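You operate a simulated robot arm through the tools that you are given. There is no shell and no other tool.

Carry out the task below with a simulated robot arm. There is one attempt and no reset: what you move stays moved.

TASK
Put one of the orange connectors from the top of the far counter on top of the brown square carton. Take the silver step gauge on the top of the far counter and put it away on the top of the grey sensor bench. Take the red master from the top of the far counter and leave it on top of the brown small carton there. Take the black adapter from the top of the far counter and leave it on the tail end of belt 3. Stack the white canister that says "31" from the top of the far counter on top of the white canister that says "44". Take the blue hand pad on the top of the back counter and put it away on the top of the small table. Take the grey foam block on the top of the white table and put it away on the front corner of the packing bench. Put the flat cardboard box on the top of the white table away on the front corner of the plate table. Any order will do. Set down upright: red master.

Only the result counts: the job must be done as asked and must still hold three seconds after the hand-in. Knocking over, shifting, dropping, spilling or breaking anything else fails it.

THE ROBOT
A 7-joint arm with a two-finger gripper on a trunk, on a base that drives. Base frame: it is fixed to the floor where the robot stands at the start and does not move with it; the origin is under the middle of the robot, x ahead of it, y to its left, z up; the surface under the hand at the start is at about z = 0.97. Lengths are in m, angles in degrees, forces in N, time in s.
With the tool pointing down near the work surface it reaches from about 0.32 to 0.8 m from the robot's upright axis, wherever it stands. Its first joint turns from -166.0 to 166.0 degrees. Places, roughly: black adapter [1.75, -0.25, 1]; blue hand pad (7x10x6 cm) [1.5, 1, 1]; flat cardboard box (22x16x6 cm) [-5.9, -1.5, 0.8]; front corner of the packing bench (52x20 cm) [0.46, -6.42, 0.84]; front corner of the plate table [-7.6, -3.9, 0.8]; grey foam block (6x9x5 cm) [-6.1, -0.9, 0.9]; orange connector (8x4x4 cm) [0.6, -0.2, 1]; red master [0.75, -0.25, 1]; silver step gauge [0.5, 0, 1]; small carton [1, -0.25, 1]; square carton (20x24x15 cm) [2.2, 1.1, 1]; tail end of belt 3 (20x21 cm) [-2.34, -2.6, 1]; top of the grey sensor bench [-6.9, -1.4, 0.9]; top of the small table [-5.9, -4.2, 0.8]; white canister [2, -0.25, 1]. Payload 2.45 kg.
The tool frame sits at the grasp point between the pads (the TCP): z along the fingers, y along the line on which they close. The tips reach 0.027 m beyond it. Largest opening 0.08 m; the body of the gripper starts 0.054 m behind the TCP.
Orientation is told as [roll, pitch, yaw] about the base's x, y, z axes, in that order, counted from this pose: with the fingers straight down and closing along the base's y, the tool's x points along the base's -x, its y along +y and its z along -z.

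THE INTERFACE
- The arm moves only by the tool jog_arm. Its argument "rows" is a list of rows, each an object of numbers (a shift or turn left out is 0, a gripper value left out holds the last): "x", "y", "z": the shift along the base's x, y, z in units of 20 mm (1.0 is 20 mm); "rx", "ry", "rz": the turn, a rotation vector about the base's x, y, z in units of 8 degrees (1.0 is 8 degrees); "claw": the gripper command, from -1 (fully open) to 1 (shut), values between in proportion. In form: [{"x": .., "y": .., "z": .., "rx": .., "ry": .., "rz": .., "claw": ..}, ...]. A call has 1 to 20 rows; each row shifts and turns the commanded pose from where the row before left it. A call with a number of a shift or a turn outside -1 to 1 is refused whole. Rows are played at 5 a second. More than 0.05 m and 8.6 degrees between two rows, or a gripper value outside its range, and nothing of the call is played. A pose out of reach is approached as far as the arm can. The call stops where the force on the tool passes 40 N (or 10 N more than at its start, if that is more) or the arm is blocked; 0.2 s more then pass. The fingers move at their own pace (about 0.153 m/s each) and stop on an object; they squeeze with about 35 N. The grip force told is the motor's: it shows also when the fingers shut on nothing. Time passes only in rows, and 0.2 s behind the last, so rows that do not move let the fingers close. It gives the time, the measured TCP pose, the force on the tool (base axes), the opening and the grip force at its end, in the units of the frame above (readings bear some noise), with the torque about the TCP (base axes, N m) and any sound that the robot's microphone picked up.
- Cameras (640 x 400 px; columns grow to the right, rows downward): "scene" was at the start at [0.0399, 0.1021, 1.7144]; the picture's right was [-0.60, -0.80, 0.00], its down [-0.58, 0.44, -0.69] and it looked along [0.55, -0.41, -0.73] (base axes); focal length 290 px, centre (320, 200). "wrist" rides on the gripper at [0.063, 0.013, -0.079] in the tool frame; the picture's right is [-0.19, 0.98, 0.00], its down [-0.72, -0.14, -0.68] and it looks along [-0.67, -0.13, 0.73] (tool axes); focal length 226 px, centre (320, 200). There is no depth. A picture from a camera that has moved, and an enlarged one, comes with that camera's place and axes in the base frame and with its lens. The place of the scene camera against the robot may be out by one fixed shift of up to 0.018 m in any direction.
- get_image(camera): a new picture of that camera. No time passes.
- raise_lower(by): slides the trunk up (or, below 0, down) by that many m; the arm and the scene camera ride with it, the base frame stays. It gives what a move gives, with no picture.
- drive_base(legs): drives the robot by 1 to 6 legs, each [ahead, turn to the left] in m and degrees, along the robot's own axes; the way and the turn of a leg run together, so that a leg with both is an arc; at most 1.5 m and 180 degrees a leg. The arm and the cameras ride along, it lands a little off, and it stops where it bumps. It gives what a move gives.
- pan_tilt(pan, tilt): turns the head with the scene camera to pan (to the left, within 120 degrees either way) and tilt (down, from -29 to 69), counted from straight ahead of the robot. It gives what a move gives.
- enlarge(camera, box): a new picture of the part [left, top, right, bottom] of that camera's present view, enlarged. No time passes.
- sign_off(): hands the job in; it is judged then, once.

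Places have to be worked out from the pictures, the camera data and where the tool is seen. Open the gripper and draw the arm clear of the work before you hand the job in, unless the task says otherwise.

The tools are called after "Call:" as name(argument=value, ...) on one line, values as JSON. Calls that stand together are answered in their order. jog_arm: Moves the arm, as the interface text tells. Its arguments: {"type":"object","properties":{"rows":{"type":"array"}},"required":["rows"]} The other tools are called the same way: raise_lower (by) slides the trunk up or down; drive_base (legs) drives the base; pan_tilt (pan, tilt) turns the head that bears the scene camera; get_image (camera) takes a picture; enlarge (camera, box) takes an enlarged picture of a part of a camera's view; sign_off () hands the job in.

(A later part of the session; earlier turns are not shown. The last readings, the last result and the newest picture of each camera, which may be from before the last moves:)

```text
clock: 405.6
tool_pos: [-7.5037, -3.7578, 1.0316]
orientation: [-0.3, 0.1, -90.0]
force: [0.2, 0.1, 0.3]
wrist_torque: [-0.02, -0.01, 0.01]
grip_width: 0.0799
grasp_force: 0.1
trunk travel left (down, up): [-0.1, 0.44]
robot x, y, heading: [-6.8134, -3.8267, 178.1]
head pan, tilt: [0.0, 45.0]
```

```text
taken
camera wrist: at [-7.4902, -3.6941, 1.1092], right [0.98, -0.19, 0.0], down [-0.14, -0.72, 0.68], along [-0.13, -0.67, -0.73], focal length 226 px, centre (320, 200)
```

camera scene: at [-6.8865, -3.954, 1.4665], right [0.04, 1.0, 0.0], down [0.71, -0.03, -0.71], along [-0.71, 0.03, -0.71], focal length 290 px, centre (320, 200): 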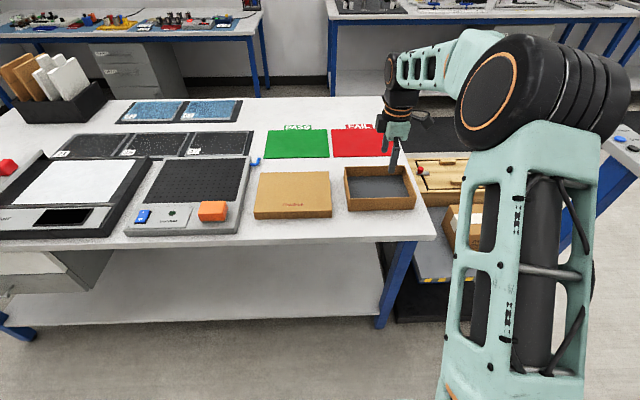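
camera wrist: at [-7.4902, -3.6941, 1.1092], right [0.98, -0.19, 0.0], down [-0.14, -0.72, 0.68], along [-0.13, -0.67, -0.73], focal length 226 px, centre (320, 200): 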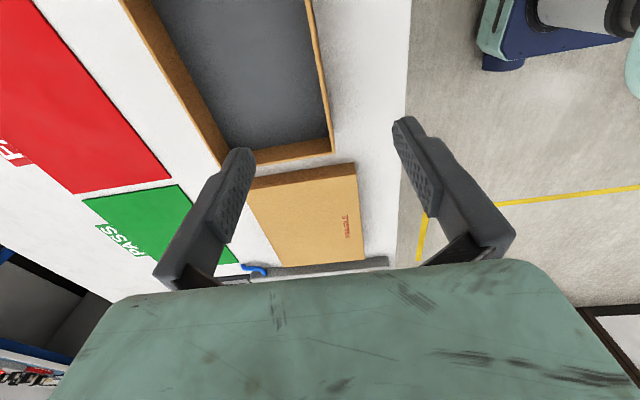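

The flat box is on the plate table's front corner. I raise the trunk and retract the arm, then retrace my way north out of the corridor and go round the west side of the sensor bench to reach the foam block.

Call:
raise_lower(by=0.25)

Call:
jog_arm(rows=[{"x": 1, "ry": -0.04}, {"x": 1}, {"x": 1}, {"x": 1}, {"x": 1}, {"x": 1}, {"x": 1}, {"x": 1}, {"x": 1}, {"x": 1}, {"x": 1}, {"x": 1}])

Call:
drive_base(legs=[[-0.08, 0], [0, 92], [-0.6, 0], [0, 18], [-0.55, 0]])

Call:
drive_base(legs=[[0, -110]])

Call:
pan_tilt(pan=-20, tilt=30)

Call:
get_image(camera="scene")

```text
clock: 408.2
tool_pos: [-7.5037, -3.7581, 1.2808]
orientation: [-0.1, 0.1, -90.0]
force: [-0.4, 0.0, 0.3]
wrist_torque: [0.02, 0.0, 0.0]
grip_width: 0.0799
grasp_force: 0.1
trunk travel left (down, up): [-0.35, 0.19]
robot x, y, heading: [-6.8116, -3.827, 177.7]
head pan, tilt: [0.0, 45.0]
```

```text
clock: 410.8
tool_pos: [-7.263, -3.7574, 1.2831]
orientation: [0.1, 0.1, -90.0]
force: [-0.6, -0.1, 0.2]
wrist_torque: [0.01, -0.01, 0.04]
grip_width: 0.08
grasp_force: 0.1
trunk travel left (down, up): [-0.35, 0.19]
robot x, y, heading: [-6.8149, -3.8263, 177.7]
head pan, tilt: [0.0, 45.0]
```

```text
clock: 422.7
tool_pos: [-6.8046, -3.1365, 1.2825]
orientation: [0.1, 0.1, 18.1]
force: [-0.1, -0.4, 0.0]
wrist_torque: [0.01, -0.03, -0.02]
grip_width: 0.0799
grasp_force: 0.1
trunk travel left (down, up): [-0.35, 0.19]
robot x, y, heading: [-6.8815, -2.6892, -73.9]
head pan, tilt: [0.0, 45.0]
```

```text
clock: 427.7
tool_pos: [-7.3288, -2.6259, 1.2819]
orientation: [0.0, 0.1, -89.4]
force: [-0.4, 0.6, -0.7]
wrist_torque: [0.02, -0.02, 0.0]
grip_width: 0.0798
grasp_force: 0.0
trunk travel left (down, up): [-0.35, 0.19]
robot x, y, heading: [-6.8776, -2.6898, 178.3]
head pan, tilt: [0.0, 45.0]
```

```text
clock: 428.5
tool_pos: [-7.3283, -2.6265, 1.2814]
orientation: [0.0, 0.1, -89.5]
force: [0.8, 0.6, 0.8]
wrist_torque: [0.03, -0.04, 0.0]
grip_width: 0.0801
grasp_force: 0.1
trunk travel left (down, up): [-0.35, 0.19]
robot x, y, heading: [-6.8802, -2.6923, 178.5]
head pan, tilt: [-20.0, 30.0]
```

```text
taken
camera scene: at [-6.952, -2.7883, 1.7391], right [0.37, 0.93, 0.0], down [0.47, -0.18, -0.87], along [-0.81, 0.32, -0.5], focal length 290 px, centre (320, 200)
```

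scene: 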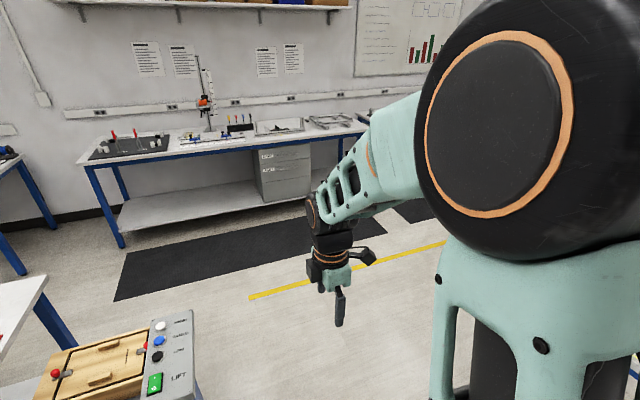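

I steer slightly north to keep clear of the lift cart, then go round the bench to its north side.

Call:
drive_base(legs=[[0, -23.5], [0.68, 0], [0, 25], [0.6, 0], [0, -90]])

Call:
pan_tilt(pan=-30, tilt=30)

Call:
get_image(camera="scene")

```text
clock: 441.8
tool_pos: [-8.0411, -1.941, 1.2814]
orientation: [0.1, 0.1, -178.8]
force: [-0.3, -0.3, 0.1]
wrist_torque: [0.01, -0.02, 0.0]
grip_width: 0.0798
grasp_force: 0.1
trunk travel left (down, up): [-0.35, 0.19]
robot x, y, heading: [-8.0989, -2.3897, 89.4]
head pan, tilt: [-20.0, 30.0]
```

```text
clock: 442.5
tool_pos: [-8.0387, -1.9402, 1.2825]
orientation: [0.1, 0.2, -178.8]
force: [0.1, -0.6, 0.4]
wrist_torque: [0.01, 0.01, 0.02]
grip_width: 0.0802
grasp_force: 0.0
trunk travel left (down, up): [-0.35, 0.19]
robot x, y, heading: [-8.095, -2.3897, 89.3]
head pan, tilt: [-30.0, 30.0]
```

```text
taken
camera scene: at [-8.197, -2.3206, 1.7391], right [0.86, -0.51, 0.0], down [-0.26, -0.43, -0.87], along [0.44, 0.74, -0.5], focal length 290 px, centre (320, 200)
```

scene: 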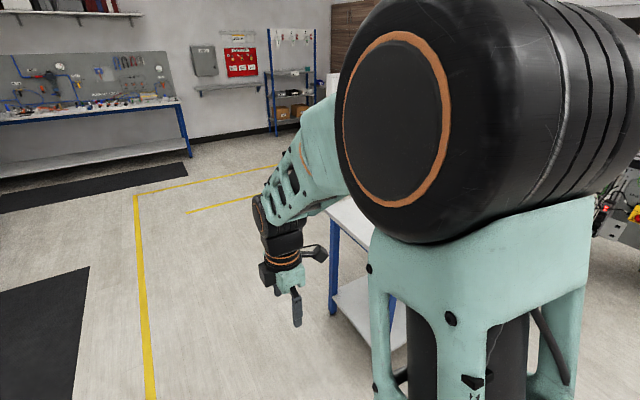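

The way north is clear. I drive to y≈-0.5, turn east and approach the white table's west side.

Call:
drive_base(legs=[[1.0, 0], [0.88, 0], [0, -89.5], [0.7, 0]])

Call:
pan_tilt(pan=-10, tilt=35)

Call:
get_image(camera="scene")

```text
clock: 459.4
tool_pos: [-6.8897, -0.6429, 1.2824]
orientation: [0.1, 0.1, 89.2]
force: [0.2, -0.4, 0.3]
wrist_torque: [-0.02, -0.01, -0.01]
grip_width: 0.08
grasp_force: 0.1
trunk travel left (down, up): [-0.35, 0.19]
robot x, y, heading: [-7.335, -0.5706, -2.9]
head pan, tilt: [-30.0, 30.0]
```

```text
clock: 460.2
tool_pos: [-6.8908, -0.6419, 1.2831]
orientation: [0.2, 0.1, 89.2]
force: [-0.3, 0.2, -0.3]
wrist_torque: [-0.01, 0.02, -0.01]
grip_width: 0.08
grasp_force: 0.2
trunk travel left (down, up): [-0.35, 0.19]
robot x, y, heading: [-7.3358, -0.5659, -2.5]
head pan, tilt: [-10.0, 35.0]
```

```text
taken
camera scene: at [-7.2686, -0.4364, 1.7313], right [-0.22, -0.97, 0.0], down [-0.56, 0.13, -0.82], along [0.8, -0.18, -0.57], focal length 290 px, centre (320, 200)
```

scene: 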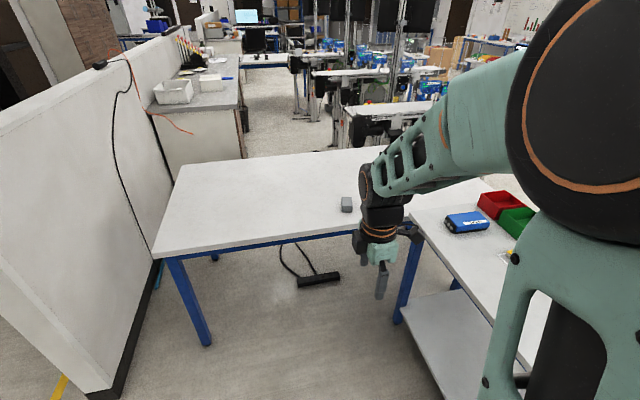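

The foam block is at about (-6.13,-0.86). I edge slightly north for clearance from the sensor bench and move up to the table's west side.

Call:
drive_base(legs=[[0, 15], [0.6, 0]])

Call:
pan_tilt(pan=-25, tilt=45)

Call:
get_image(camera="scene")

Call:
get_image(camera="wrist")

```text
clock: 464.5
tool_pos: [-6.2975, -0.3987, 1.2823]
orientation: [0.1, 0.1, 104.1]
force: [0.4, 1.1, 0.4]
wrist_torque: [0.0, 0.02, 0.0]
grip_width: 0.0801
grasp_force: 0.0
trunk travel left (down, up): [-0.35, 0.19]
robot x, y, heading: [-6.7485, -0.44, 12.1]
head pan, tilt: [-10.0, 35.0]
```

```text
clock: 465.3
tool_pos: [-6.2961, -0.3995, 1.2828]
orientation: [0.2, 0.1, 104.0]
force: [0.3, -1.1, -0.6]
wrist_torque: [-0.01, -0.01, 0.0]
grip_width: 0.0799
grasp_force: 0.1
trunk travel left (down, up): [-0.35, 0.19]
robot x, y, heading: [-6.7491, -0.4417, 12.3]
head pan, tilt: [-25.0, 45.0]
```

```text
taken
camera scene: at [-6.7224, -0.317, 1.7165], right [-0.22, -0.98, 0.0], down [-0.69, 0.16, -0.71], along [0.69, -0.16, -0.71], focal length 290 px, centre (320, 200)
```

scene: 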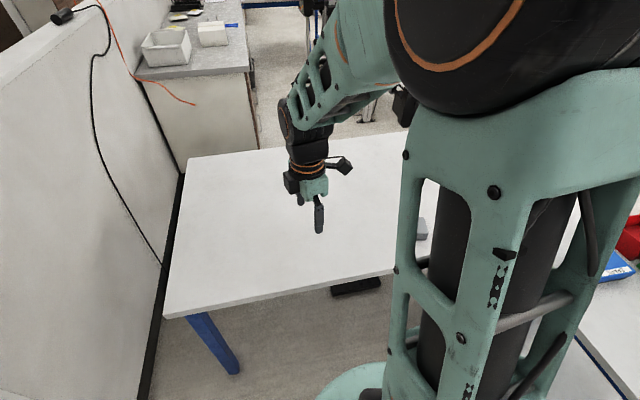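

```text
taken
camera wrist: at [-6.2934, -0.462, 1.3613], right [-1.0, -0.05, 0.0], down [-0.04, 0.73, 0.68], along [-0.04, 0.68, -0.73], focal length 226 px, centre (320, 200)
```

wrist: 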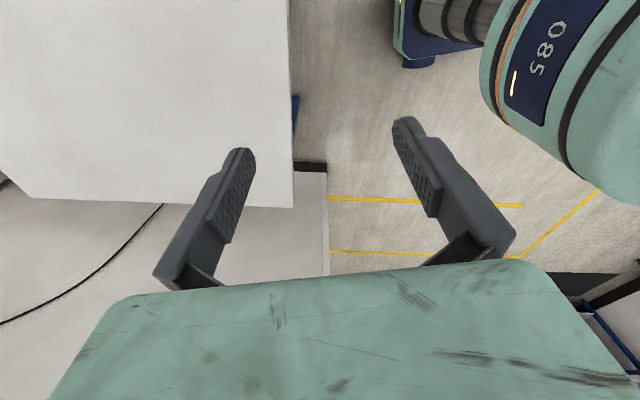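

I swing the tool toward the foam block while turning it so the fingers close along y.

Call:
jog_arm(rows=[{"x": 0.38, "y": -0.98, "rz": -0.65}, {"x": 0.38, "y": -0.98, "rz": -0.65}, {"x": 0.38, "y": -0.98, "rz": -0.65}, {"x": 0.38, "y": -0.98, "rz": -0.65}, {"x": 0.38, "y": -0.98, "rz": -0.65}, {"x": 0.38, "y": -0.98, "rz": -0.65}, {"x": 0.38, "y": -0.98, "rz": -0.65}, {"x": 0.38, "y": -0.98, "rz": -0.65}, {"x": 0.38, "y": -0.98, "rz": -0.65}, {"x": 0.38, "y": -0.98, "rz": -0.65}, {"x": 0.38, "y": -0.98, "rz": -0.65}, {"x": 0.38, "y": -0.98, "rz": -0.65}, {"x": 0.38, "y": -0.98, "rz": -0.65}, {"x": 0.38, "y": -0.98, "rz": -0.65}, {"x": 0.38, "y": -0.98, "rz": -0.65}, {"x": 0.38, "y": -0.98, "rz": -0.65}, {"x": 0.38, "y": -0.98, "rz": -0.65}, {"x": 0.38, "y": -0.98, "rz": -0.65}, {"x": 0.38, "y": -0.98, "rz": -0.65}, {"x": 0.38, "y": -0.98, "rz": -0.65}])

Call:
get_image(camera="wrist")

Call:
get_image(camera="scene")

```text
clock: 469.5
tool_pos: [-6.1428, -0.791, 1.2826]
orientation: [0.0, 0.1, 0.0]
force: [1.0, -0.3, -0.7]
wrist_torque: [0.02, 0.03, 0.03]
grip_width: 0.0799
grasp_force: 0.0
trunk travel left (down, up): [-0.35, 0.19]
robot x, y, heading: [-6.749, -0.442, 12.0]
head pan, tilt: [-25.0, 45.0]
```

```text
taken
camera wrist: at [-6.2064, -0.7786, 1.3609], right [0.19, 0.98, 0.0], down [0.72, -0.14, 0.68], along [0.67, -0.13, -0.73], focal length 226 px, centre (320, 200)
```

wrist: 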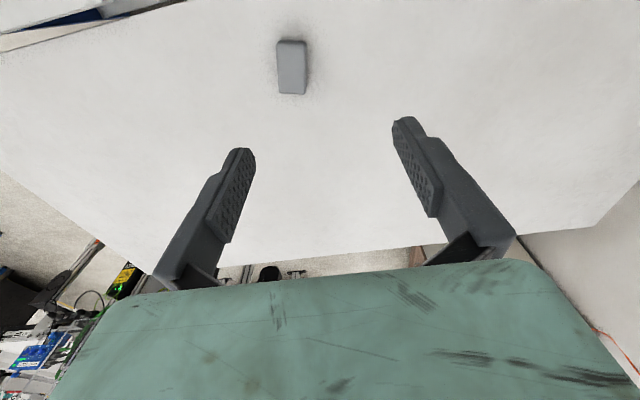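

```text
taken
camera scene: at [-6.722, -0.3182, 1.7165], right [-0.22, -0.97, 0.0], down [-0.69, 0.16, -0.71], along [0.69, -0.16, -0.71], focal length 290 px, centre (320, 200)
```

scene: 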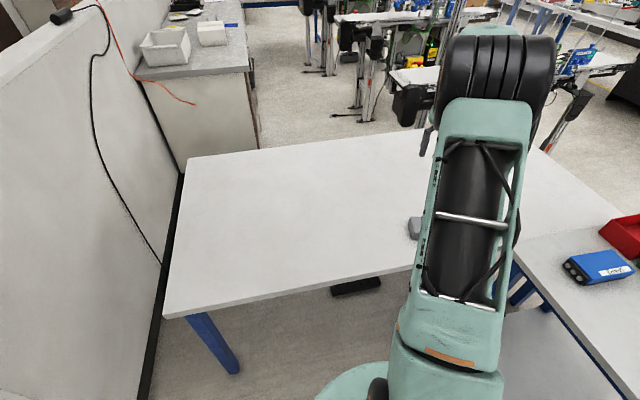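

The foam block appears at about (-6.114,-0.849). I zoom in for its exact angle.

Call:
enlarge(camera="wrist", box=[240, 20, 360, 120])

```text
4.00 times, centred on (300, 70) of wrist
camera zoom: at [-6.2064, -0.7786, 1.3609], right [0.19, 0.98, 0.0], down [0.72, -0.14, 0.68], along [0.67, -0.13, -0.73], focal length 904 px, centre (400, 720)
```

zoom: 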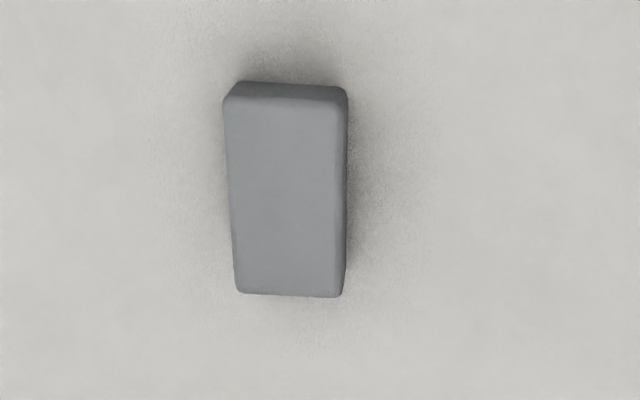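

The block is turned about -12.5° and centred near (-6.108,-0.852). I align the tool, lower the trunk and approach.

Call:
jog_arm(rows=[{"x": 0.87, "y": -0.9, "rz": -0.78}, {"x": 0.87, "y": -0.9, "rz": -0.78}, {"y": -0.9}, {"y": -0.3}, {}])

Call:
raise_lower(by=-0.17)

Call:
get_image(camera="wrist")

```text
clock: 470.7
tool_pos: [-6.1096, -0.8501, 1.285]
orientation: [0.2, 0.1, -12.3]
force: [-0.6, 0.0, 0.3]
wrist_torque: [0.02, -0.02, -0.05]
grip_width: 0.0797
grasp_force: 0.0
trunk travel left (down, up): [-0.35, 0.19]
robot x, y, heading: [-6.749, -0.4385, 12.0]
head pan, tilt: [-25.0, 45.0]
```

```text
clock: 472.6
tool_pos: [-6.1098, -0.8495, 1.1147]
orientation: [0.0, 0.1, -12.4]
force: [-0.3, -0.2, -0.3]
wrist_torque: [-0.02, 0.01, 0.01]
grip_width: 0.0801
grasp_force: 0.1
trunk travel left (down, up): [-0.18, 0.36]
robot x, y, heading: [-6.7474, -0.4419, 12.2]
head pan, tilt: [-25.0, 45.0]
```

```text
taken
camera wrist: at [-6.1687, -0.8231, 1.1933], right [0.4, 0.92, 0.0], down [0.67, -0.29, 0.68], along [0.62, -0.27, -0.73], focal length 226 px, centre (320, 200)
```

wrist: 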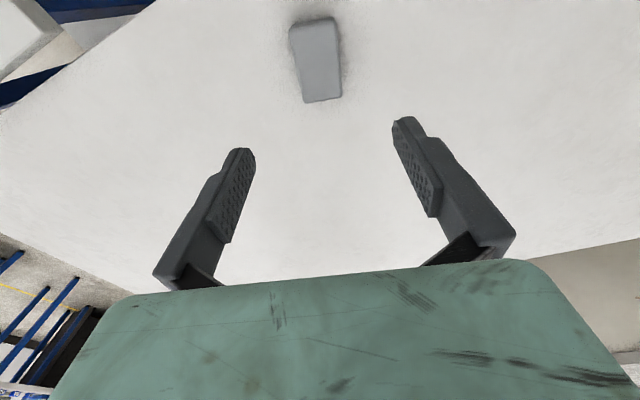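

Aligned. I descend to just above the block and check.

Call:
jog_arm(rows=[{"x": -0.15, "z": -1}, {"z": -1}, {"z": -1}, {"z": -1}, {"z": -1}, {"z": -1}, {"z": -1}, {}])

Call:
get_image(camera="wrist")

```text
clock: 474.4
tool_pos: [-6.1139, -0.8502, 0.9739]
orientation: [0.1, 0.1, -12.4]
force: [0.5, 0.0, 0.0]
wrist_torque: [0.01, -0.01, -0.01]
grip_width: 0.08
grasp_force: 0.1
trunk travel left (down, up): [-0.18, 0.36]
robot x, y, heading: [-6.7475, -0.4421, 12.3]
head pan, tilt: [-25.0, 45.0]
```

```text
taken
camera wrist: at [-6.1717, -0.8238, 1.0533], right [0.4, 0.92, 0.0], down [0.67, -0.29, 0.68], along [0.62, -0.27, -0.73], focal length 226 px, centre (320, 200)
```

wrist: 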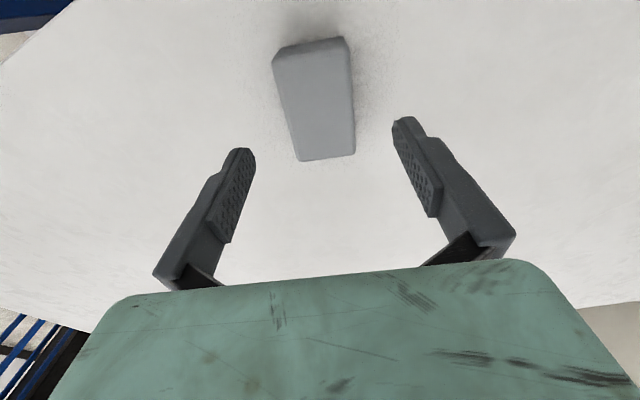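

Aligned and centred. I descend around the block and close.

Call:
jog_arm(rows=[{"x": -0.15, "y": 0.1, "z": -0.8}, {"z": -1}, {"z": -1}, {"z": -1}, {"z": -0.7}, {}])

Call:
get_image(camera="wrist")

```text
clock: 475.8
tool_pos: [-6.1147, -0.8468, 0.8838]
orientation: [0.1, 0.0, -12.4]
force: [0.2, 0.7, -0.5]
wrist_torque: [0.01, 0.01, -0.03]
grip_width: 0.08
grasp_force: 0.0
trunk travel left (down, up): [-0.18, 0.36]
robot x, y, heading: [-6.7484, -0.4431, 12.2]
head pan, tilt: [-25.0, 45.0]
```

```text
taken
camera wrist: at [-6.1729, -0.8201, 0.9622], right [0.4, 0.92, 0.0], down [0.67, -0.29, 0.68], along [0.62, -0.27, -0.73], focal length 226 px, centre (320, 200)
```

wrist: 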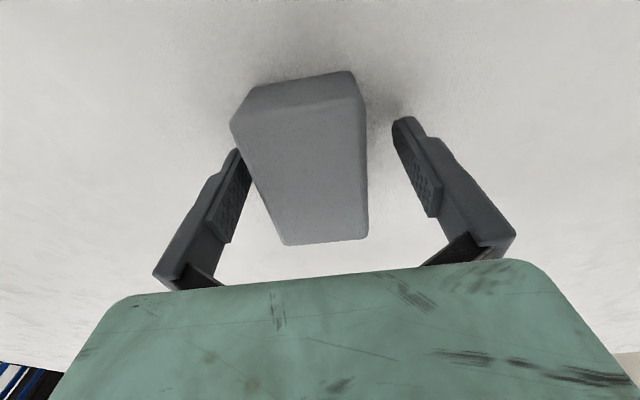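

The block is between the fingers. I close and lift.

Call:
jog_arm(rows=[{"claw": 1}, {}, {}, {}, {}, {"z": 0.5}, {"z": 1}, {"z": 1}, {"z": 1}, {"z": 1}, {"z": 1}, {"z": 1}])

Call:
get_image(camera="wrist")

```text
clock: 478.4
tool_pos: [-6.1153, -0.8468, 1.0154]
orientation: [0.1, 0.0, -12.4]
force: [-0.2, -0.5, 0.1]
wrist_torque: [-0.02, 0.04, 0.01]
grip_width: 0.0537
grasp_force: 34.7
trunk travel left (down, up): [-0.18, 0.36]
robot x, y, heading: [-6.7514, -0.441, 12.2]
head pan, tilt: [-25.0, 45.0]
```

```text
taken
camera wrist: at [-6.1744, -0.8204, 1.0937], right [0.4, 0.92, 0.0], down [0.67, -0.29, 0.68], along [0.62, -0.27, -0.73], focal length 226 px, centre (320, 200)
```

wrist: 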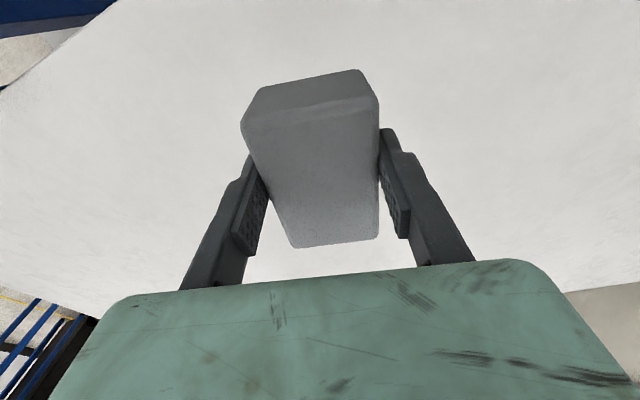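

Foam block held. I raise the trunk, retract, and drive back round the sensor bench.

Call:
raise_lower(by=0.17)

Call:
jog_arm(rows=[{"x": -0.5, "y": 1, "z": 0.3}, {"x": -0.5, "y": 1, "z": 0.3}, {"x": -0.5, "y": 1, "z": 0.3}, {"x": -0.5, "y": 1, "z": 0.3}, {"x": -0.5, "y": 1, "z": 0.3}, {"x": -0.5, "y": 1, "z": 0.3}, {"x": -0.5, "y": 1, "z": 0.3}, {"x": -0.5, "y": 1, "z": 0.3}, {"x": -0.5, "y": 1, "z": 0.3}, {"x": -0.5, "y": 1, "z": 0.3}, {"x": -0.5, "y": 1, "z": 0.3}, {"x": -0.5, "y": 1, "z": 0.3}, {"x": -0.5, "y": 1}, {"x": -0.5, "y": 1}, {"x": -0.5, "y": 1}])

Call:
drive_base(legs=[[-0.6, 0], [0, 168], [0.75, 0]])

```text
clock: 480.3
tool_pos: [-6.1155, -0.8464, 1.1849]
orientation: [0.0, 0.1, -12.4]
force: [0.6, 0.1, -0.3]
wrist_torque: [-0.03, 0.01, -0.02]
grip_width: 0.054
grasp_force: 34.7
trunk travel left (down, up): [-0.35, 0.19]
robot x, y, heading: [-6.7495, -0.4427, 12.3]
head pan, tilt: [-25.0, 45.0]
```

```text
clock: 483.5
tool_pos: [-6.2657, -0.5473, 1.2556]
orientation: [0.1, 0.2, -12.3]
force: [-0.6, -0.4, -0.5]
wrist_torque: [-0.02, 0.03, 0.03]
grip_width: 0.0538
grasp_force: 35.1
trunk travel left (down, up): [-0.35, 0.19]
robot x, y, heading: [-6.751, -0.4424, 12.1]
head pan, tilt: [-25.0, 45.0]
```

```text
clock: 497.6
tool_pos: [-8.534, -0.3102, 1.2555]
orientation: [0.1, 0.1, 153.1]
force: [0.0, -0.1, -0.6]
wrist_torque: [-0.01, -0.01, 0.02]
grip_width: 0.0535
grasp_force: 35.6
trunk travel left (down, up): [-0.35, 0.19]
robot x, y, heading: [-8.0923, -0.5308, 177.7]
head pan, tilt: [-25.0, 45.0]
```

I continue south past the bench's west end, then east between bench and lift cart.

Call:
drive_base(legs=[[0, 92.3], [0.85, 0], [0.85, 0], [0, 90]])

Call:
pan_tilt(pan=-20, tilt=35)

Call:
get_image(camera="scene")

```text
clock: 514.1
tool_pos: [-7.6532, -2.4095, 1.2557]
orientation: [0.0, 0.2, -23.7]
force: [0.4, -0.5, -1.2]
wrist_torque: [0.01, 0.01, 0.02]
grip_width: 0.0537
grasp_force: 35.1
trunk travel left (down, up): [-0.35, 0.19]
robot x, y, heading: [-8.1072, -2.21, 1.1]
head pan, tilt: [-25.0, 45.0]
```

```text
clock: 514.8
tool_pos: [-7.6517, -2.4085, 1.2565]
orientation: [0.1, 0.2, -23.8]
force: [-1.0, -0.2, -0.4]
wrist_torque: [0.02, 0.02, -0.01]
grip_width: 0.0533
grasp_force: 34.9
trunk travel left (down, up): [-0.35, 0.19]
robot x, y, heading: [-8.1045, -2.2116, 0.9]
head pan, tilt: [-20.0, 35.0]
```

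```text
taken
camera scene: at [-8.0482, -2.0894, 1.7313], right [-0.33, -0.94, 0.0], down [-0.54, 0.19, -0.82], along [0.77, -0.27, -0.57], focal length 290 px, centre (320, 200)
```

scene: 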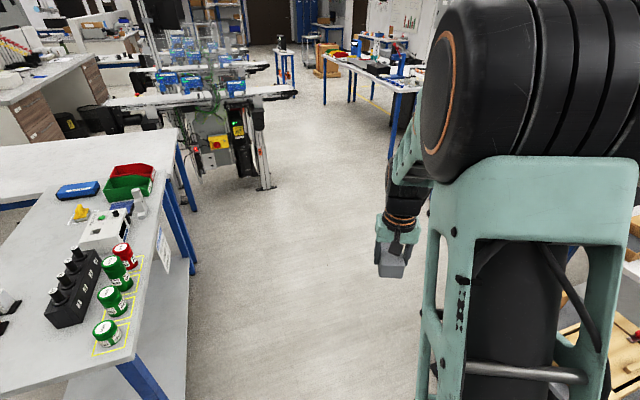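

Clear on both sides. I drive east, turn south and enter the corridor between plate table and small table.

Call:
drive_base(legs=[[1.43, 0], [0, -91]])

Call:
pan_tilt(pan=5, tilt=35)

Call:
get_image(camera="scene")

```text
clock: 524.3
tool_pos: [-6.489, -2.6429, 1.2567]
orientation: [0.1, 0.1, -69.4]
force: [-1.1, -0.1, 0.7]
wrist_torque: [0.0, 0.0, 0.0]
grip_width: 0.0536
grasp_force: 35.0
trunk travel left (down, up): [-0.35, 0.19]
robot x, y, heading: [-6.6611, -2.1779, -40.9]
head pan, tilt: [-20.0, 35.0]
stopped in leg 2: the robot was blocked; the commanded pose is now the measured one
```

```text
clock: 525.2
tool_pos: [-6.4854, -2.6409, 1.2562]
orientation: [0.1, 0.1, -69.2]
force: [0.4, 0.8, -0.3]
wrist_torque: [0.0, 0.0, 0.01]
grip_width: 0.0538
grasp_force: 35.4
trunk travel left (down, up): [-0.35, 0.19]
robot x, y, heading: [-6.662, -2.1815, -41.1]
head pan, tilt: [5.0, 35.0]
```

```text
taken
camera scene: at [-6.5164, -2.1022, 1.7312], right [-0.59, -0.81, 0.0], down [-0.46, 0.34, -0.82], along [0.66, -0.48, -0.57], focal length 290 px, centre (320, 200)
```

scene: 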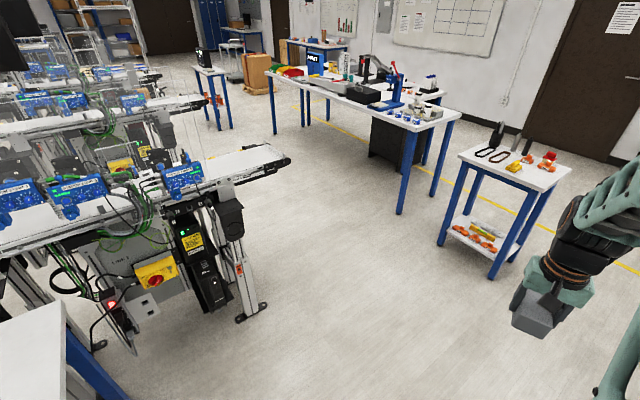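

While turning, the rear corner touched the sensor bench's frame. I pull forward away from it, then look back at the bench to verify nothing moved.

Call:
drive_base(legs=[[0.32, 0]])

Call:
pan_tilt(pan=115, tilt=40)

Call:
get_image(camera="scene")

```text
clock: 527.3
tool_pos: [-6.2517, -2.8511, 1.255]
orientation: [0.0, 0.1, -69.6]
force: [0.2, 0.4, -0.4]
wrist_torque: [0.05, 0.06, 0.01]
grip_width: 0.0534
grasp_force: 34.8
trunk travel left (down, up): [-0.35, 0.19]
robot x, y, heading: [-6.4231, -2.3818, -41.5]
head pan, tilt: [5.0, 35.0]
```

```text
clock: 529.2
tool_pos: [-6.2536, -2.8502, 1.2563]
orientation: [0.0, 0.0, -69.6]
force: [0.0, -0.2, -0.3]
wrist_torque: [0.02, -0.03, -0.01]
grip_width: 0.0535
grasp_force: 34.7
trunk travel left (down, up): [-0.35, 0.19]
robot x, y, heading: [-6.4224, -2.3858, -41.5]
head pan, tilt: [115.0, 40.0]
```

```text
taken
camera scene: at [-6.3259, -2.1778, 1.7238], right [0.96, -0.28, 0.0], down [-0.18, -0.62, -0.77], along [0.22, 0.73, -0.64], focal length 290 px, centre (320, 200)
```

scene: 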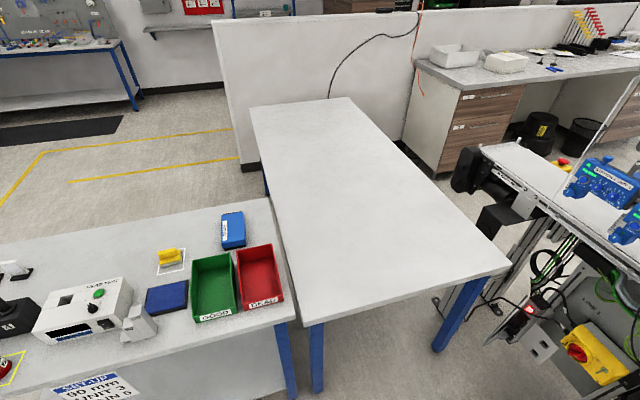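

The bench and gauge are undisturbed. I continue: turn south and thread the corridor.

Call:
drive_base(legs=[[0, -58.5], [1.35, 0], [0, 10]])

Call:
pan_tilt(pan=10, tilt=40)

Call:
get_image(camera="scene")

```text
clock: 539.4
tool_pos: [-6.9231, -4.1715, 1.2567]
orientation: [0.2, 0.2, -119.3]
force: [0.6, 0.5, 0.1]
wrist_torque: [0.03, -0.01, -0.02]
grip_width: 0.0534
grasp_force: 35.0
trunk travel left (down, up): [-0.35, 0.19]
robot x, y, heading: [-6.6776, -3.7461, -91.0]
head pan, tilt: [115.0, 40.0]
```

```text
clock: 541.2
tool_pos: [-6.9229, -4.172, 1.2565]
orientation: [0.1, 0.1, -119.3]
force: [-0.2, -0.7, -1.2]
wrist_torque: [-0.02, 0.0, 0.02]
grip_width: 0.0537
grasp_force: 35.0
trunk travel left (down, up): [-0.35, 0.19]
robot x, y, heading: [-6.6831, -3.7454, -91.2]
head pan, tilt: [10.0, 40.0]
```

```text
taken
camera scene: at [-6.5325, -3.7985, 1.7238], right [-0.99, -0.16, 0.0], down [-0.1, 0.64, -0.77], along [0.12, -0.76, -0.64], focal length 290 px, centre (320, 200)
```

scene: 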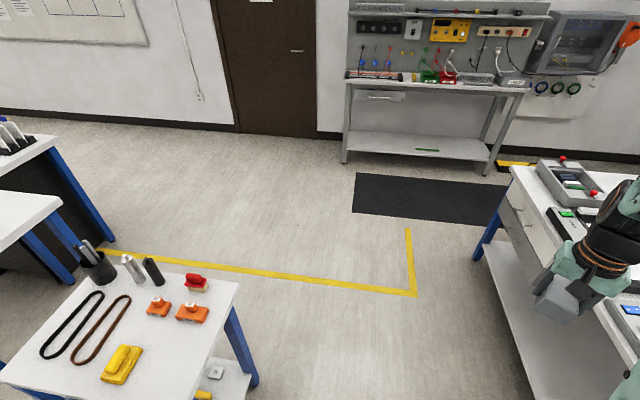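

I go on south, then east along the southern aisle.

Call:
drive_base(legs=[[0.95, 0], [0.9, 0], [0, 90.5], [1.3, 0], [1.3, 0]])

Call:
pan_tilt(pan=0, tilt=25)

Call:
get_image(camera="scene")

```text
clock: 566.7
tool_pos: [-3.6956, -5.8036, 1.2566]
orientation: [0.1, 0.1, -30.2]
force: [0.2, -0.2, -1.0]
wrist_torque: [0.01, 0.0, -0.01]
grip_width: 0.0536
grasp_force: 35.5
trunk travel left (down, up): [-0.35, 0.19]
robot x, y, heading: [-4.1255, -5.5526, -2.1]
head pan, tilt: [10.0, 40.0]
```

```text
clock: 567.5
tool_pos: [-3.6951, -5.8047, 1.2555]
orientation: [0.1, 0.1, -30.2]
force: [-0.9, 0.0, -0.4]
wrist_torque: [0.03, 0.03, 0.0]
grip_width: 0.0535
grasp_force: 34.6
trunk travel left (down, up): [-0.35, 0.19]
robot x, y, heading: [-4.124, -5.5536, -2.0]
head pan, tilt: [0.0, 25.0]
```

```text
taken
camera scene: at [-4.0498, -5.4077, 1.747], right [-0.03, -1.0, 0.0], down [-0.42, 0.01, -0.91], along [0.91, -0.03, -0.42], focal length 290 px, centre (320, 200)
```

scene: 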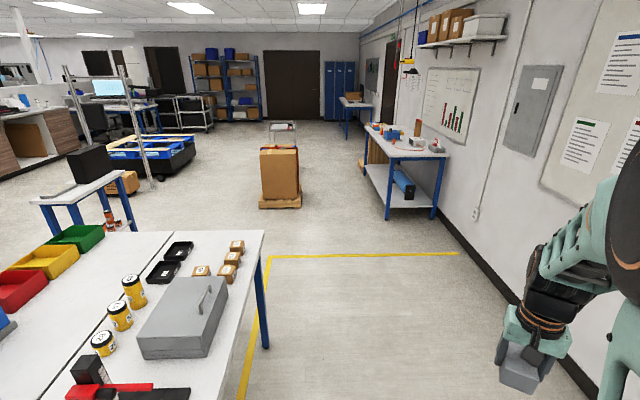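

The packing bench is against the south wall, front edge y≈-6.33, its corner region near x 0.2–0.72. I drive to the entrance of the gap between pallet and bench.

Call:
drive_base(legs=[[0, -0.9], [1.46, 0], [1.4, 0], [0, 3]])

Call:
pan_tilt(pan=-15, tilt=28)

Call:
get_image(camera="scene")

```text
clock: 582.0
tool_pos: [-0.8509, -5.8922, 1.2557]
orientation: [0.0, 0.1, -25.4]
force: [-0.4, 0.3, -0.8]
wrist_torque: [0.0, 0.0, 0.0]
grip_width: 0.0539
grasp_force: 35.4
trunk travel left (down, up): [-0.35, 0.19]
robot x, y, heading: [-1.2998, -5.6791, 3.2]
head pan, tilt: [0.0, 25.0]
```

```text
clock: 582.7
tool_pos: [-0.8512, -5.8923, 1.2557]
orientation: [0.1, 0.1, -25.4]
force: [-0.9, -0.3, -0.9]
wrist_torque: [-0.02, -0.01, 0.0]
grip_width: 0.0538
grasp_force: 34.9
trunk travel left (down, up): [-0.35, 0.19]
robot x, y, heading: [-1.2965, -5.6821, 3.2]
head pan, tilt: [-15.0, 28.0]
```

```text
taken
camera scene: at [-1.2394, -5.55, 1.7423], right [-0.21, -0.98, 0.0], down [-0.46, 0.1, -0.88], along [0.86, -0.18, -0.47], focal length 290 px, centre (320, 200)
```

scene: 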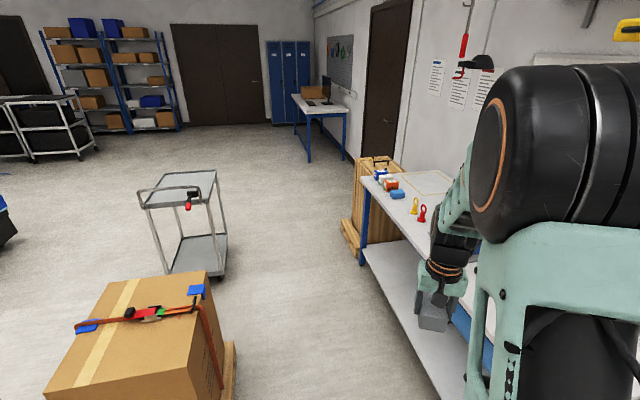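

I straighten up and drive through the gap to x≈0.15, then look at the bench corner.

Call:
drive_base(legs=[[0, -3.4], [0.75, 0]])

Call:
pan_tilt(pan=-45, tilt=40)

Call:
get_image(camera="scene")

```text
clock: 587.2
tool_pos: [-0.1226, -5.9469, 1.2568]
orientation: [0.1, 0.1, -30.5]
force: [-0.3, -0.4, 0.0]
wrist_torque: [-0.04, 0.0, -0.01]
grip_width: 0.0536
grasp_force: 35.0
trunk travel left (down, up): [-0.35, 0.19]
robot x, y, heading: [-0.5473, -5.6935, -2.1]
head pan, tilt: [-15.0, 28.0]
```

```text
clock: 588.2
tool_pos: [-0.1242, -5.9472, 1.2567]
orientation: [0.2, 0.1, -30.4]
force: [-0.3, -0.6, 0.6]
wrist_torque: [0.03, 0.03, 0.0]
grip_width: 0.0536
grasp_force: 35.3
trunk travel left (down, up): [-0.35, 0.19]
robot x, y, heading: [-0.5557, -5.6964, -2.0]
head pan, tilt: [-45.0, 40.0]
```

```text
taken
camera scene: at [-0.511, -5.6077, 1.7238], right [-0.73, -0.68, 0.0], down [-0.44, 0.47, -0.77], along [0.52, -0.56, -0.64], focal length 290 px, centre (320, 200)
```

scene: 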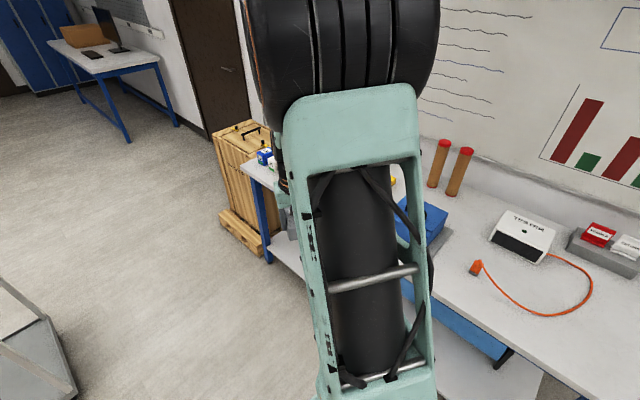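

The arm hides the corner from here. I drive on to x≈0.15 and look again with pan further right.

Call:
drive_base(legs=[[0, 2], [0.72, 0]])

Call:
pan_tilt(pan=-60, tilt=45)

Call:
get_image(camera="scene")

Call:
get_image(camera="wrist")

```text
clock: 592.4
tool_pos: [0.587, -5.9473, 1.2549]
orientation: [0.0, 0.1, -29.4]
force: [0.3, 0.0, 0.4]
wrist_torque: [0.0, 0.03, 0.03]
grip_width: 0.0536
grasp_force: 35.6
trunk travel left (down, up): [-0.35, 0.19]
robot x, y, heading: [0.1563, -5.7027, -1.2]
head pan, tilt: [-45.0, 40.0]
```

```text
clock: 593.2
tool_pos: [0.587, -5.9465, 1.2555]
orientation: [0.1, 0.0, -29.5]
force: [0.1, -0.1, -0.2]
wrist_torque: [-0.01, 0.02, 0.01]
grip_width: 0.0536
grasp_force: 34.8
trunk travel left (down, up): [-0.35, 0.19]
robot x, y, heading: [0.1596, -5.7004, -1.0]
head pan, tilt: [-60.0, 45.0]
```

```text
taken
camera scene: at [0.1738, -5.6243, 1.7165], right [-0.87, -0.48, 0.0], down [-0.34, 0.62, -0.71], along [0.34, -0.62, -0.71], focal length 290 px, centre (320, 200)
```

scene: 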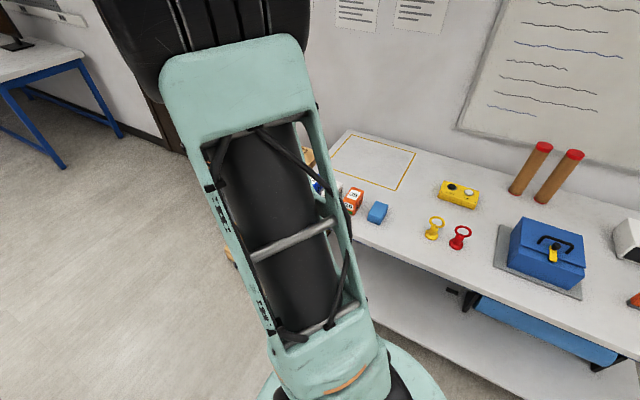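

```text
taken
camera wrist: at [0.5373, -5.9046, 1.3348], right [0.65, 0.76, 0.0], down [0.56, -0.48, 0.68], along [0.52, -0.44, -0.73], focal length 226 px, centre (320, 200)
```

wrist: 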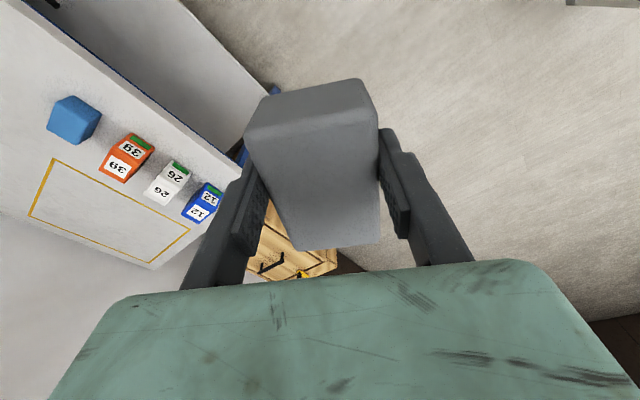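

The corner region holds four small blocks (x≈0.35–0.66, y≈-6.44) and two tags further left (x≈0.04–0.13); there's a free gap at x≈0.17–0.31. I swing the foam over toward (0.245,-6.25), turning it so its long side points toward the wall.

Call:
jog_arm(rows=[{"x": -0.95, "y": -0.84, "rz": -0.42}, {"x": -0.95, "y": -0.84, "rz": -0.42}, {"x": -0.95, "y": -0.84, "rz": -0.42}, {"x": -0.95, "y": -0.84, "rz": -0.42}, {"x": -0.95, "y": -0.84, "rz": -0.42}, {"x": -0.95, "y": -0.84, "rz": -0.42}, {"x": -0.95, "y": -0.84, "rz": -0.42}, {"x": -0.95, "y": -0.84, "rz": -0.42}, {"x": -0.95, "y": -0.84, "rz": -0.42}, {"x": -0.95, "y": -0.84, "rz": -0.42}, {"x": -0.95, "y": -0.84, "rz": -0.42}, {"x": -0.95, "y": -0.84, "rz": -0.42}, {"x": -0.95, "y": -0.84, "rz": -0.42}, {"x": -0.95, "y": -0.84, "rz": -0.42}, {"x": -0.95, "y": -0.84, "rz": -0.42}, {"x": -0.95, "y": -0.84, "rz": -0.42}, {"x": -0.95, "y": -0.84, "rz": -0.42}, {"x": -0.95, "y": -0.84, "rz": -0.42}, {}])

Call:
get_image(camera="wrist")

Call:
get_image(camera="scene")

```text
clock: 597.2
tool_pos: [0.2411, -6.25, 1.2565]
orientation: [0.2, 0.1, -90.0]
force: [0.9, -0.6, -0.9]
wrist_torque: [0.0, 0.03, 0.03]
grip_width: 0.0536
grasp_force: 35.1
trunk travel left (down, up): [-0.35, 0.19]
robot x, y, heading: [0.1572, -5.7006, -1.0]
head pan, tilt: [-60.0, 45.0]
```

```text
taken
camera wrist: at [0.2541, -6.1859, 1.3355], right [0.98, -0.19, 0.0], down [-0.14, -0.72, 0.68], along [-0.13, -0.67, -0.73], focal length 226 px, centre (320, 200)
```

wrist: 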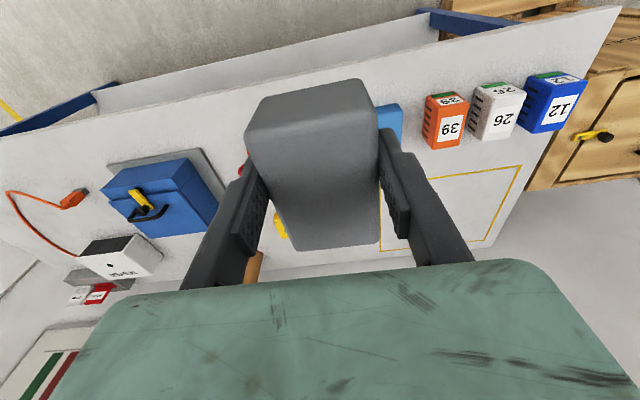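

```text
taken
camera scene: at [0.1737, -5.6242, 1.7165], right [-0.88, -0.48, 0.0], down [-0.34, 0.62, -0.71], along [0.34, -0.62, -0.71], focal length 290 px, centre (320, 200)
```

scene: 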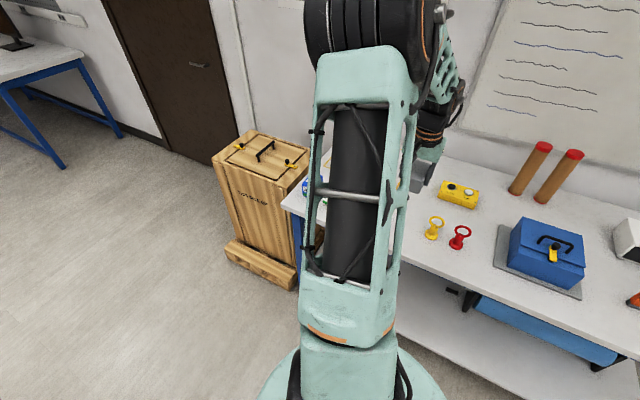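

The gap between the tag and blue block is clear. I move over (0.24,-6.41), lower the trunk and go down to just above the bench.

Call:
jog_arm(rows=[{"y": -1}, {"y": -1}, {"y": -1}, {"y": -1}, {"y": -1}, {"y": -1}, {"y": -1}, {"y": -1}, {}])

Call:
raise_lower(by=-0.17)

Call:
jog_arm(rows=[{"z": -1}, {"z": -1}, {"z": -1}, {"z": -1}, {"z": -1}, {}])

Call:
get_image(camera="wrist")

Call:
get_image(camera="scene")

```text
clock: 599.2
tool_pos: [0.2443, -6.408, 1.2553]
orientation: [0.1, 0.1, -89.9]
force: [-0.7, 0.7, -0.5]
wrist_torque: [0.0, 0.01, -0.02]
grip_width: 0.0537
grasp_force: 34.9
trunk travel left (down, up): [-0.35, 0.19]
robot x, y, heading: [0.1595, -5.7021, -1.1]
head pan, tilt: [-60.0, 45.0]
```

```text
clock: 601.1
tool_pos: [0.2434, -6.4087, 1.0852]
orientation: [0.1, 0.1, -90.0]
force: [-0.8, -0.3, -1.9]
wrist_torque: [0.0, 0.0, 0.03]
grip_width: 0.0538
grasp_force: 35.1
trunk travel left (down, up): [-0.18, 0.36]
robot x, y, heading: [0.1529, -5.706, -1.1]
head pan, tilt: [-60.0, 45.0]
```

```text
clock: 602.5
tool_pos: [0.2447, -6.4075, 0.9838]
orientation: [0.1, 0.2, -89.9]
force: [0.0, 0.2, -0.3]
wrist_torque: [0.01, 0.0, 0.0]
grip_width: 0.0536
grasp_force: 35.5
trunk travel left (down, up): [-0.18, 0.36]
robot x, y, heading: [0.1579, -5.7016, -1.0]
head pan, tilt: [-60.0, 45.0]
```

```text
taken
camera wrist: at [0.2573, -6.343, 1.0632], right [0.98, -0.19, 0.0], down [-0.14, -0.72, 0.68], along [-0.13, -0.67, -0.73], focal length 226 px, centre (320, 200)
```

wrist: 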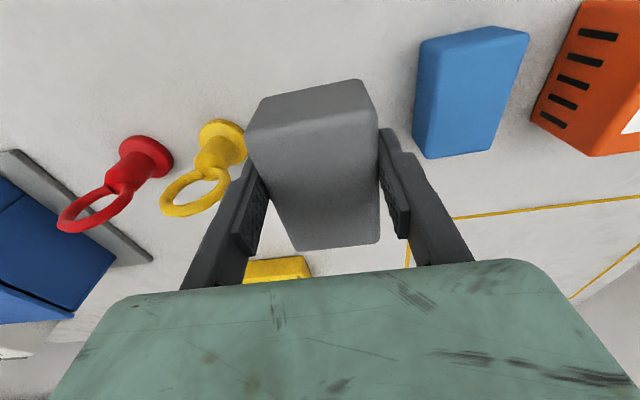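

```text
taken
camera scene: at [0.1735, -5.6247, 1.5466], right [-0.88, -0.48, 0.0], down [-0.34, 0.62, -0.71], along [0.34, -0.62, -0.71], focal length 290 px, centre (320, 200)
```

scene: 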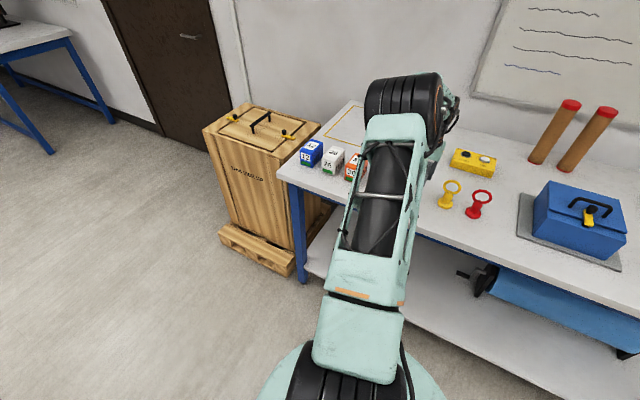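

The foam is centred in the gap (tag edge 0.162, blue block 0.326). I shift slightly and lower to contact.

Call:
jog_arm(rows=[{"x": 0.3, "z": -1}, {"z": -1}, {"z": -1}, {"z": -0.8}, {"z": -0.3}, {"z": -0.2}, {"z": -0.2}, {"z": -0.15}, {"z": -0.15}, {"z": -0.15}, {"z": -0.15}, {"z": -0.15}, {"z": -0.15}])

Call:
get_image(camera="wrist")

```text
clock: 604.5
tool_pos: [0.2507, -6.4097, 0.896]
orientation: [0.2, -0.6, -89.8]
force: [-0.5, 6.3, 15.0]
wrist_torque: [0.6, 0.13, -0.04]
grip_width: 0.0534
grasp_force: 34.8
trunk travel left (down, up): [-0.18, 0.36]
robot x, y, heading: [0.1564, -5.7057, -1.2]
head pan, tilt: [-60.0, 45.0]
stopped in row 10: the force on the tool passed its limit at 44 N (the readings are from after the stop); the commanded pose is now the measured one
```

```text
taken
camera wrist: at [0.262, -6.3451, 0.9744], right [0.98, -0.19, 0.0], down [-0.14, -0.71, 0.69], along [-0.13, -0.68, -0.73], focal length 226 px, centre (320, 200)
```

wrist: 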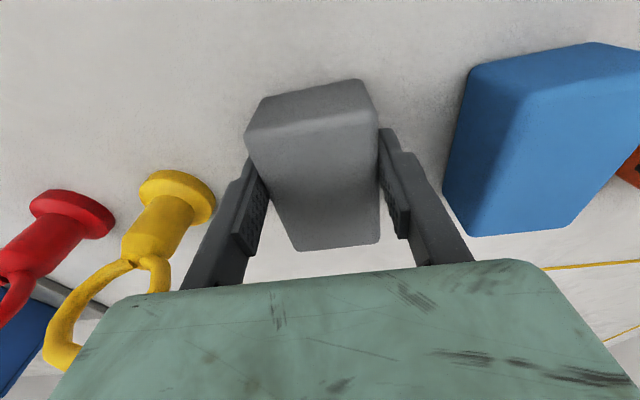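

Contact. I ease off, open and rise.

Call:
jog_arm(rows=[{"z": 0.06}, {"claw": -1}, {}, {}, {"z": 0.3}, {"z": 0.7}, {"z": 1}, {"z": 1}, {"z": 1}, {"z": 1}, {"z": 1}, {"z": 1}])

Call:
get_image(camera="wrist")

```text
clock: 607.1
tool_pos: [0.248, -6.412, 1.0363]
orientation: [0.2, -0.3, -89.8]
force: [-0.2, 0.2, -0.7]
wrist_torque: [0.01, -0.03, 0.0]
grip_width: 0.0798
grasp_force: 0.1
trunk travel left (down, up): [-0.18, 0.36]
robot x, y, heading: [0.1594, -5.7019, -1.1]
head pan, tilt: [-60.0, 45.0]
```

```text
taken
camera wrist: at [0.2603, -6.3458, 1.115], right [0.98, -0.19, 0.0], down [-0.14, -0.71, 0.69], along [-0.13, -0.67, -0.73], focal length 226 px, centre (320, 200)
```

wrist: 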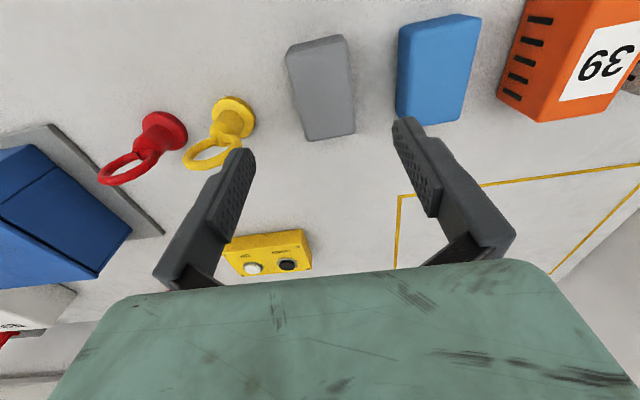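

The foam block is in place. I raise the trunk and bring the arm back in front of the robot.

Call:
raise_lower(by=0.17)

Call:
jog_arm(rows=[{"y": 1, "z": 0.3}, {"y": 1, "z": 0.3}, {"y": 1, "z": 0.3}, {"y": 1, "z": 0.3}, {"y": 1, "z": 0.3}, {"y": 1, "rz": 0.5}, {"y": 1, "rz": 0.5}, {"x": 0.9, "y": 0.95, "rz": 0.65}, {"x": 0.9, "y": 0.95, "rz": 0.65}, {"x": 0.9, "y": 0.95, "rz": 0.65}, {"x": 0.9, "y": 0.95, "rz": 0.65}, {"x": 0.9, "y": 0.95, "rz": 0.65}, {"x": 0.9, "y": 0.95, "rz": 0.65}, {"x": 0.9, "y": 0.95, "rz": 0.65}, {"x": 0.9, "y": 0.95, "rz": 0.65}, {"x": 0.9, "y": 0.95, "rz": 0.65}, {"x": 0.9, "y": 0.95, "rz": 0.65}, {"x": 0.9, "y": 0.95, "rz": 0.65}, {"x": 0.9, "y": 0.95, "rz": 0.65}, {"x": 0.9, "y": 0.95, "rz": 0.65}])

Call:
jog_arm(rows=[{"x": 0.9, "y": 0.9, "rz": 0.65}, {"x": 0.9, "y": 0.9, "rz": 0.65}, {"x": 0.9, "y": 0.9, "rz": 0.6}, {"x": 0.5, "y": 0.9}, {"y": 0.9}, {"y": 0.5}])

Call:
drive_base(legs=[[-0.75, 0], [-0.75, 0]])

```text
clock: 609.1
tool_pos: [0.248, -6.4096, 1.2057]
orientation: [0.2, -0.3, -89.9]
force: [0.0, -0.1, 0.2]
wrist_torque: [0.0, 0.02, 0.0]
grip_width: 0.0798
grasp_force: 0.0
trunk travel left (down, up): [-0.35, 0.19]
robot x, y, heading: [0.1512, -5.7023, -1.3]
head pan, tilt: [-60.0, 45.0]
```

```text
clock: 613.3
tool_pos: [0.482, -6.023, 1.2397]
orientation: [0.1, -0.3, -14.1]
force: [0.1, 0.0, 0.0]
wrist_torque: [0.02, 0.02, 0.01]
grip_width: 0.0799
grasp_force: 0.1
trunk travel left (down, up): [-0.35, 0.19]
robot x, y, heading: [0.1588, -5.7021, -0.9]
head pan, tilt: [-60.0, 45.0]
```

```text
clock: 614.7
tool_pos: [0.5466, -5.9217, 1.2367]
orientation: [0.2, -0.4, 0.9]
force: [-0.2, 0.8, 0.6]
wrist_torque: [0.02, 0.03, -0.02]
grip_width: 0.0798
grasp_force: 0.1
trunk travel left (down, up): [-0.35, 0.19]
robot x, y, heading: [0.1562, -5.7024, -1.1]
head pan, tilt: [-60.0, 45.0]
```

```text
clock: 622.5
tool_pos: [-0.9619, -5.9111, 1.2379]
orientation: [0.1, -0.3, 3.3]
force: [0.5, 0.0, -0.5]
wrist_torque: [-0.01, 0.03, 0.01]
grip_width: 0.08
grasp_force: 0.2
trunk travel left (down, up): [-0.35, 0.19]
robot x, y, heading: [-1.362, -5.707, 1.3]
head pan, tilt: [-60.0, 45.0]
```

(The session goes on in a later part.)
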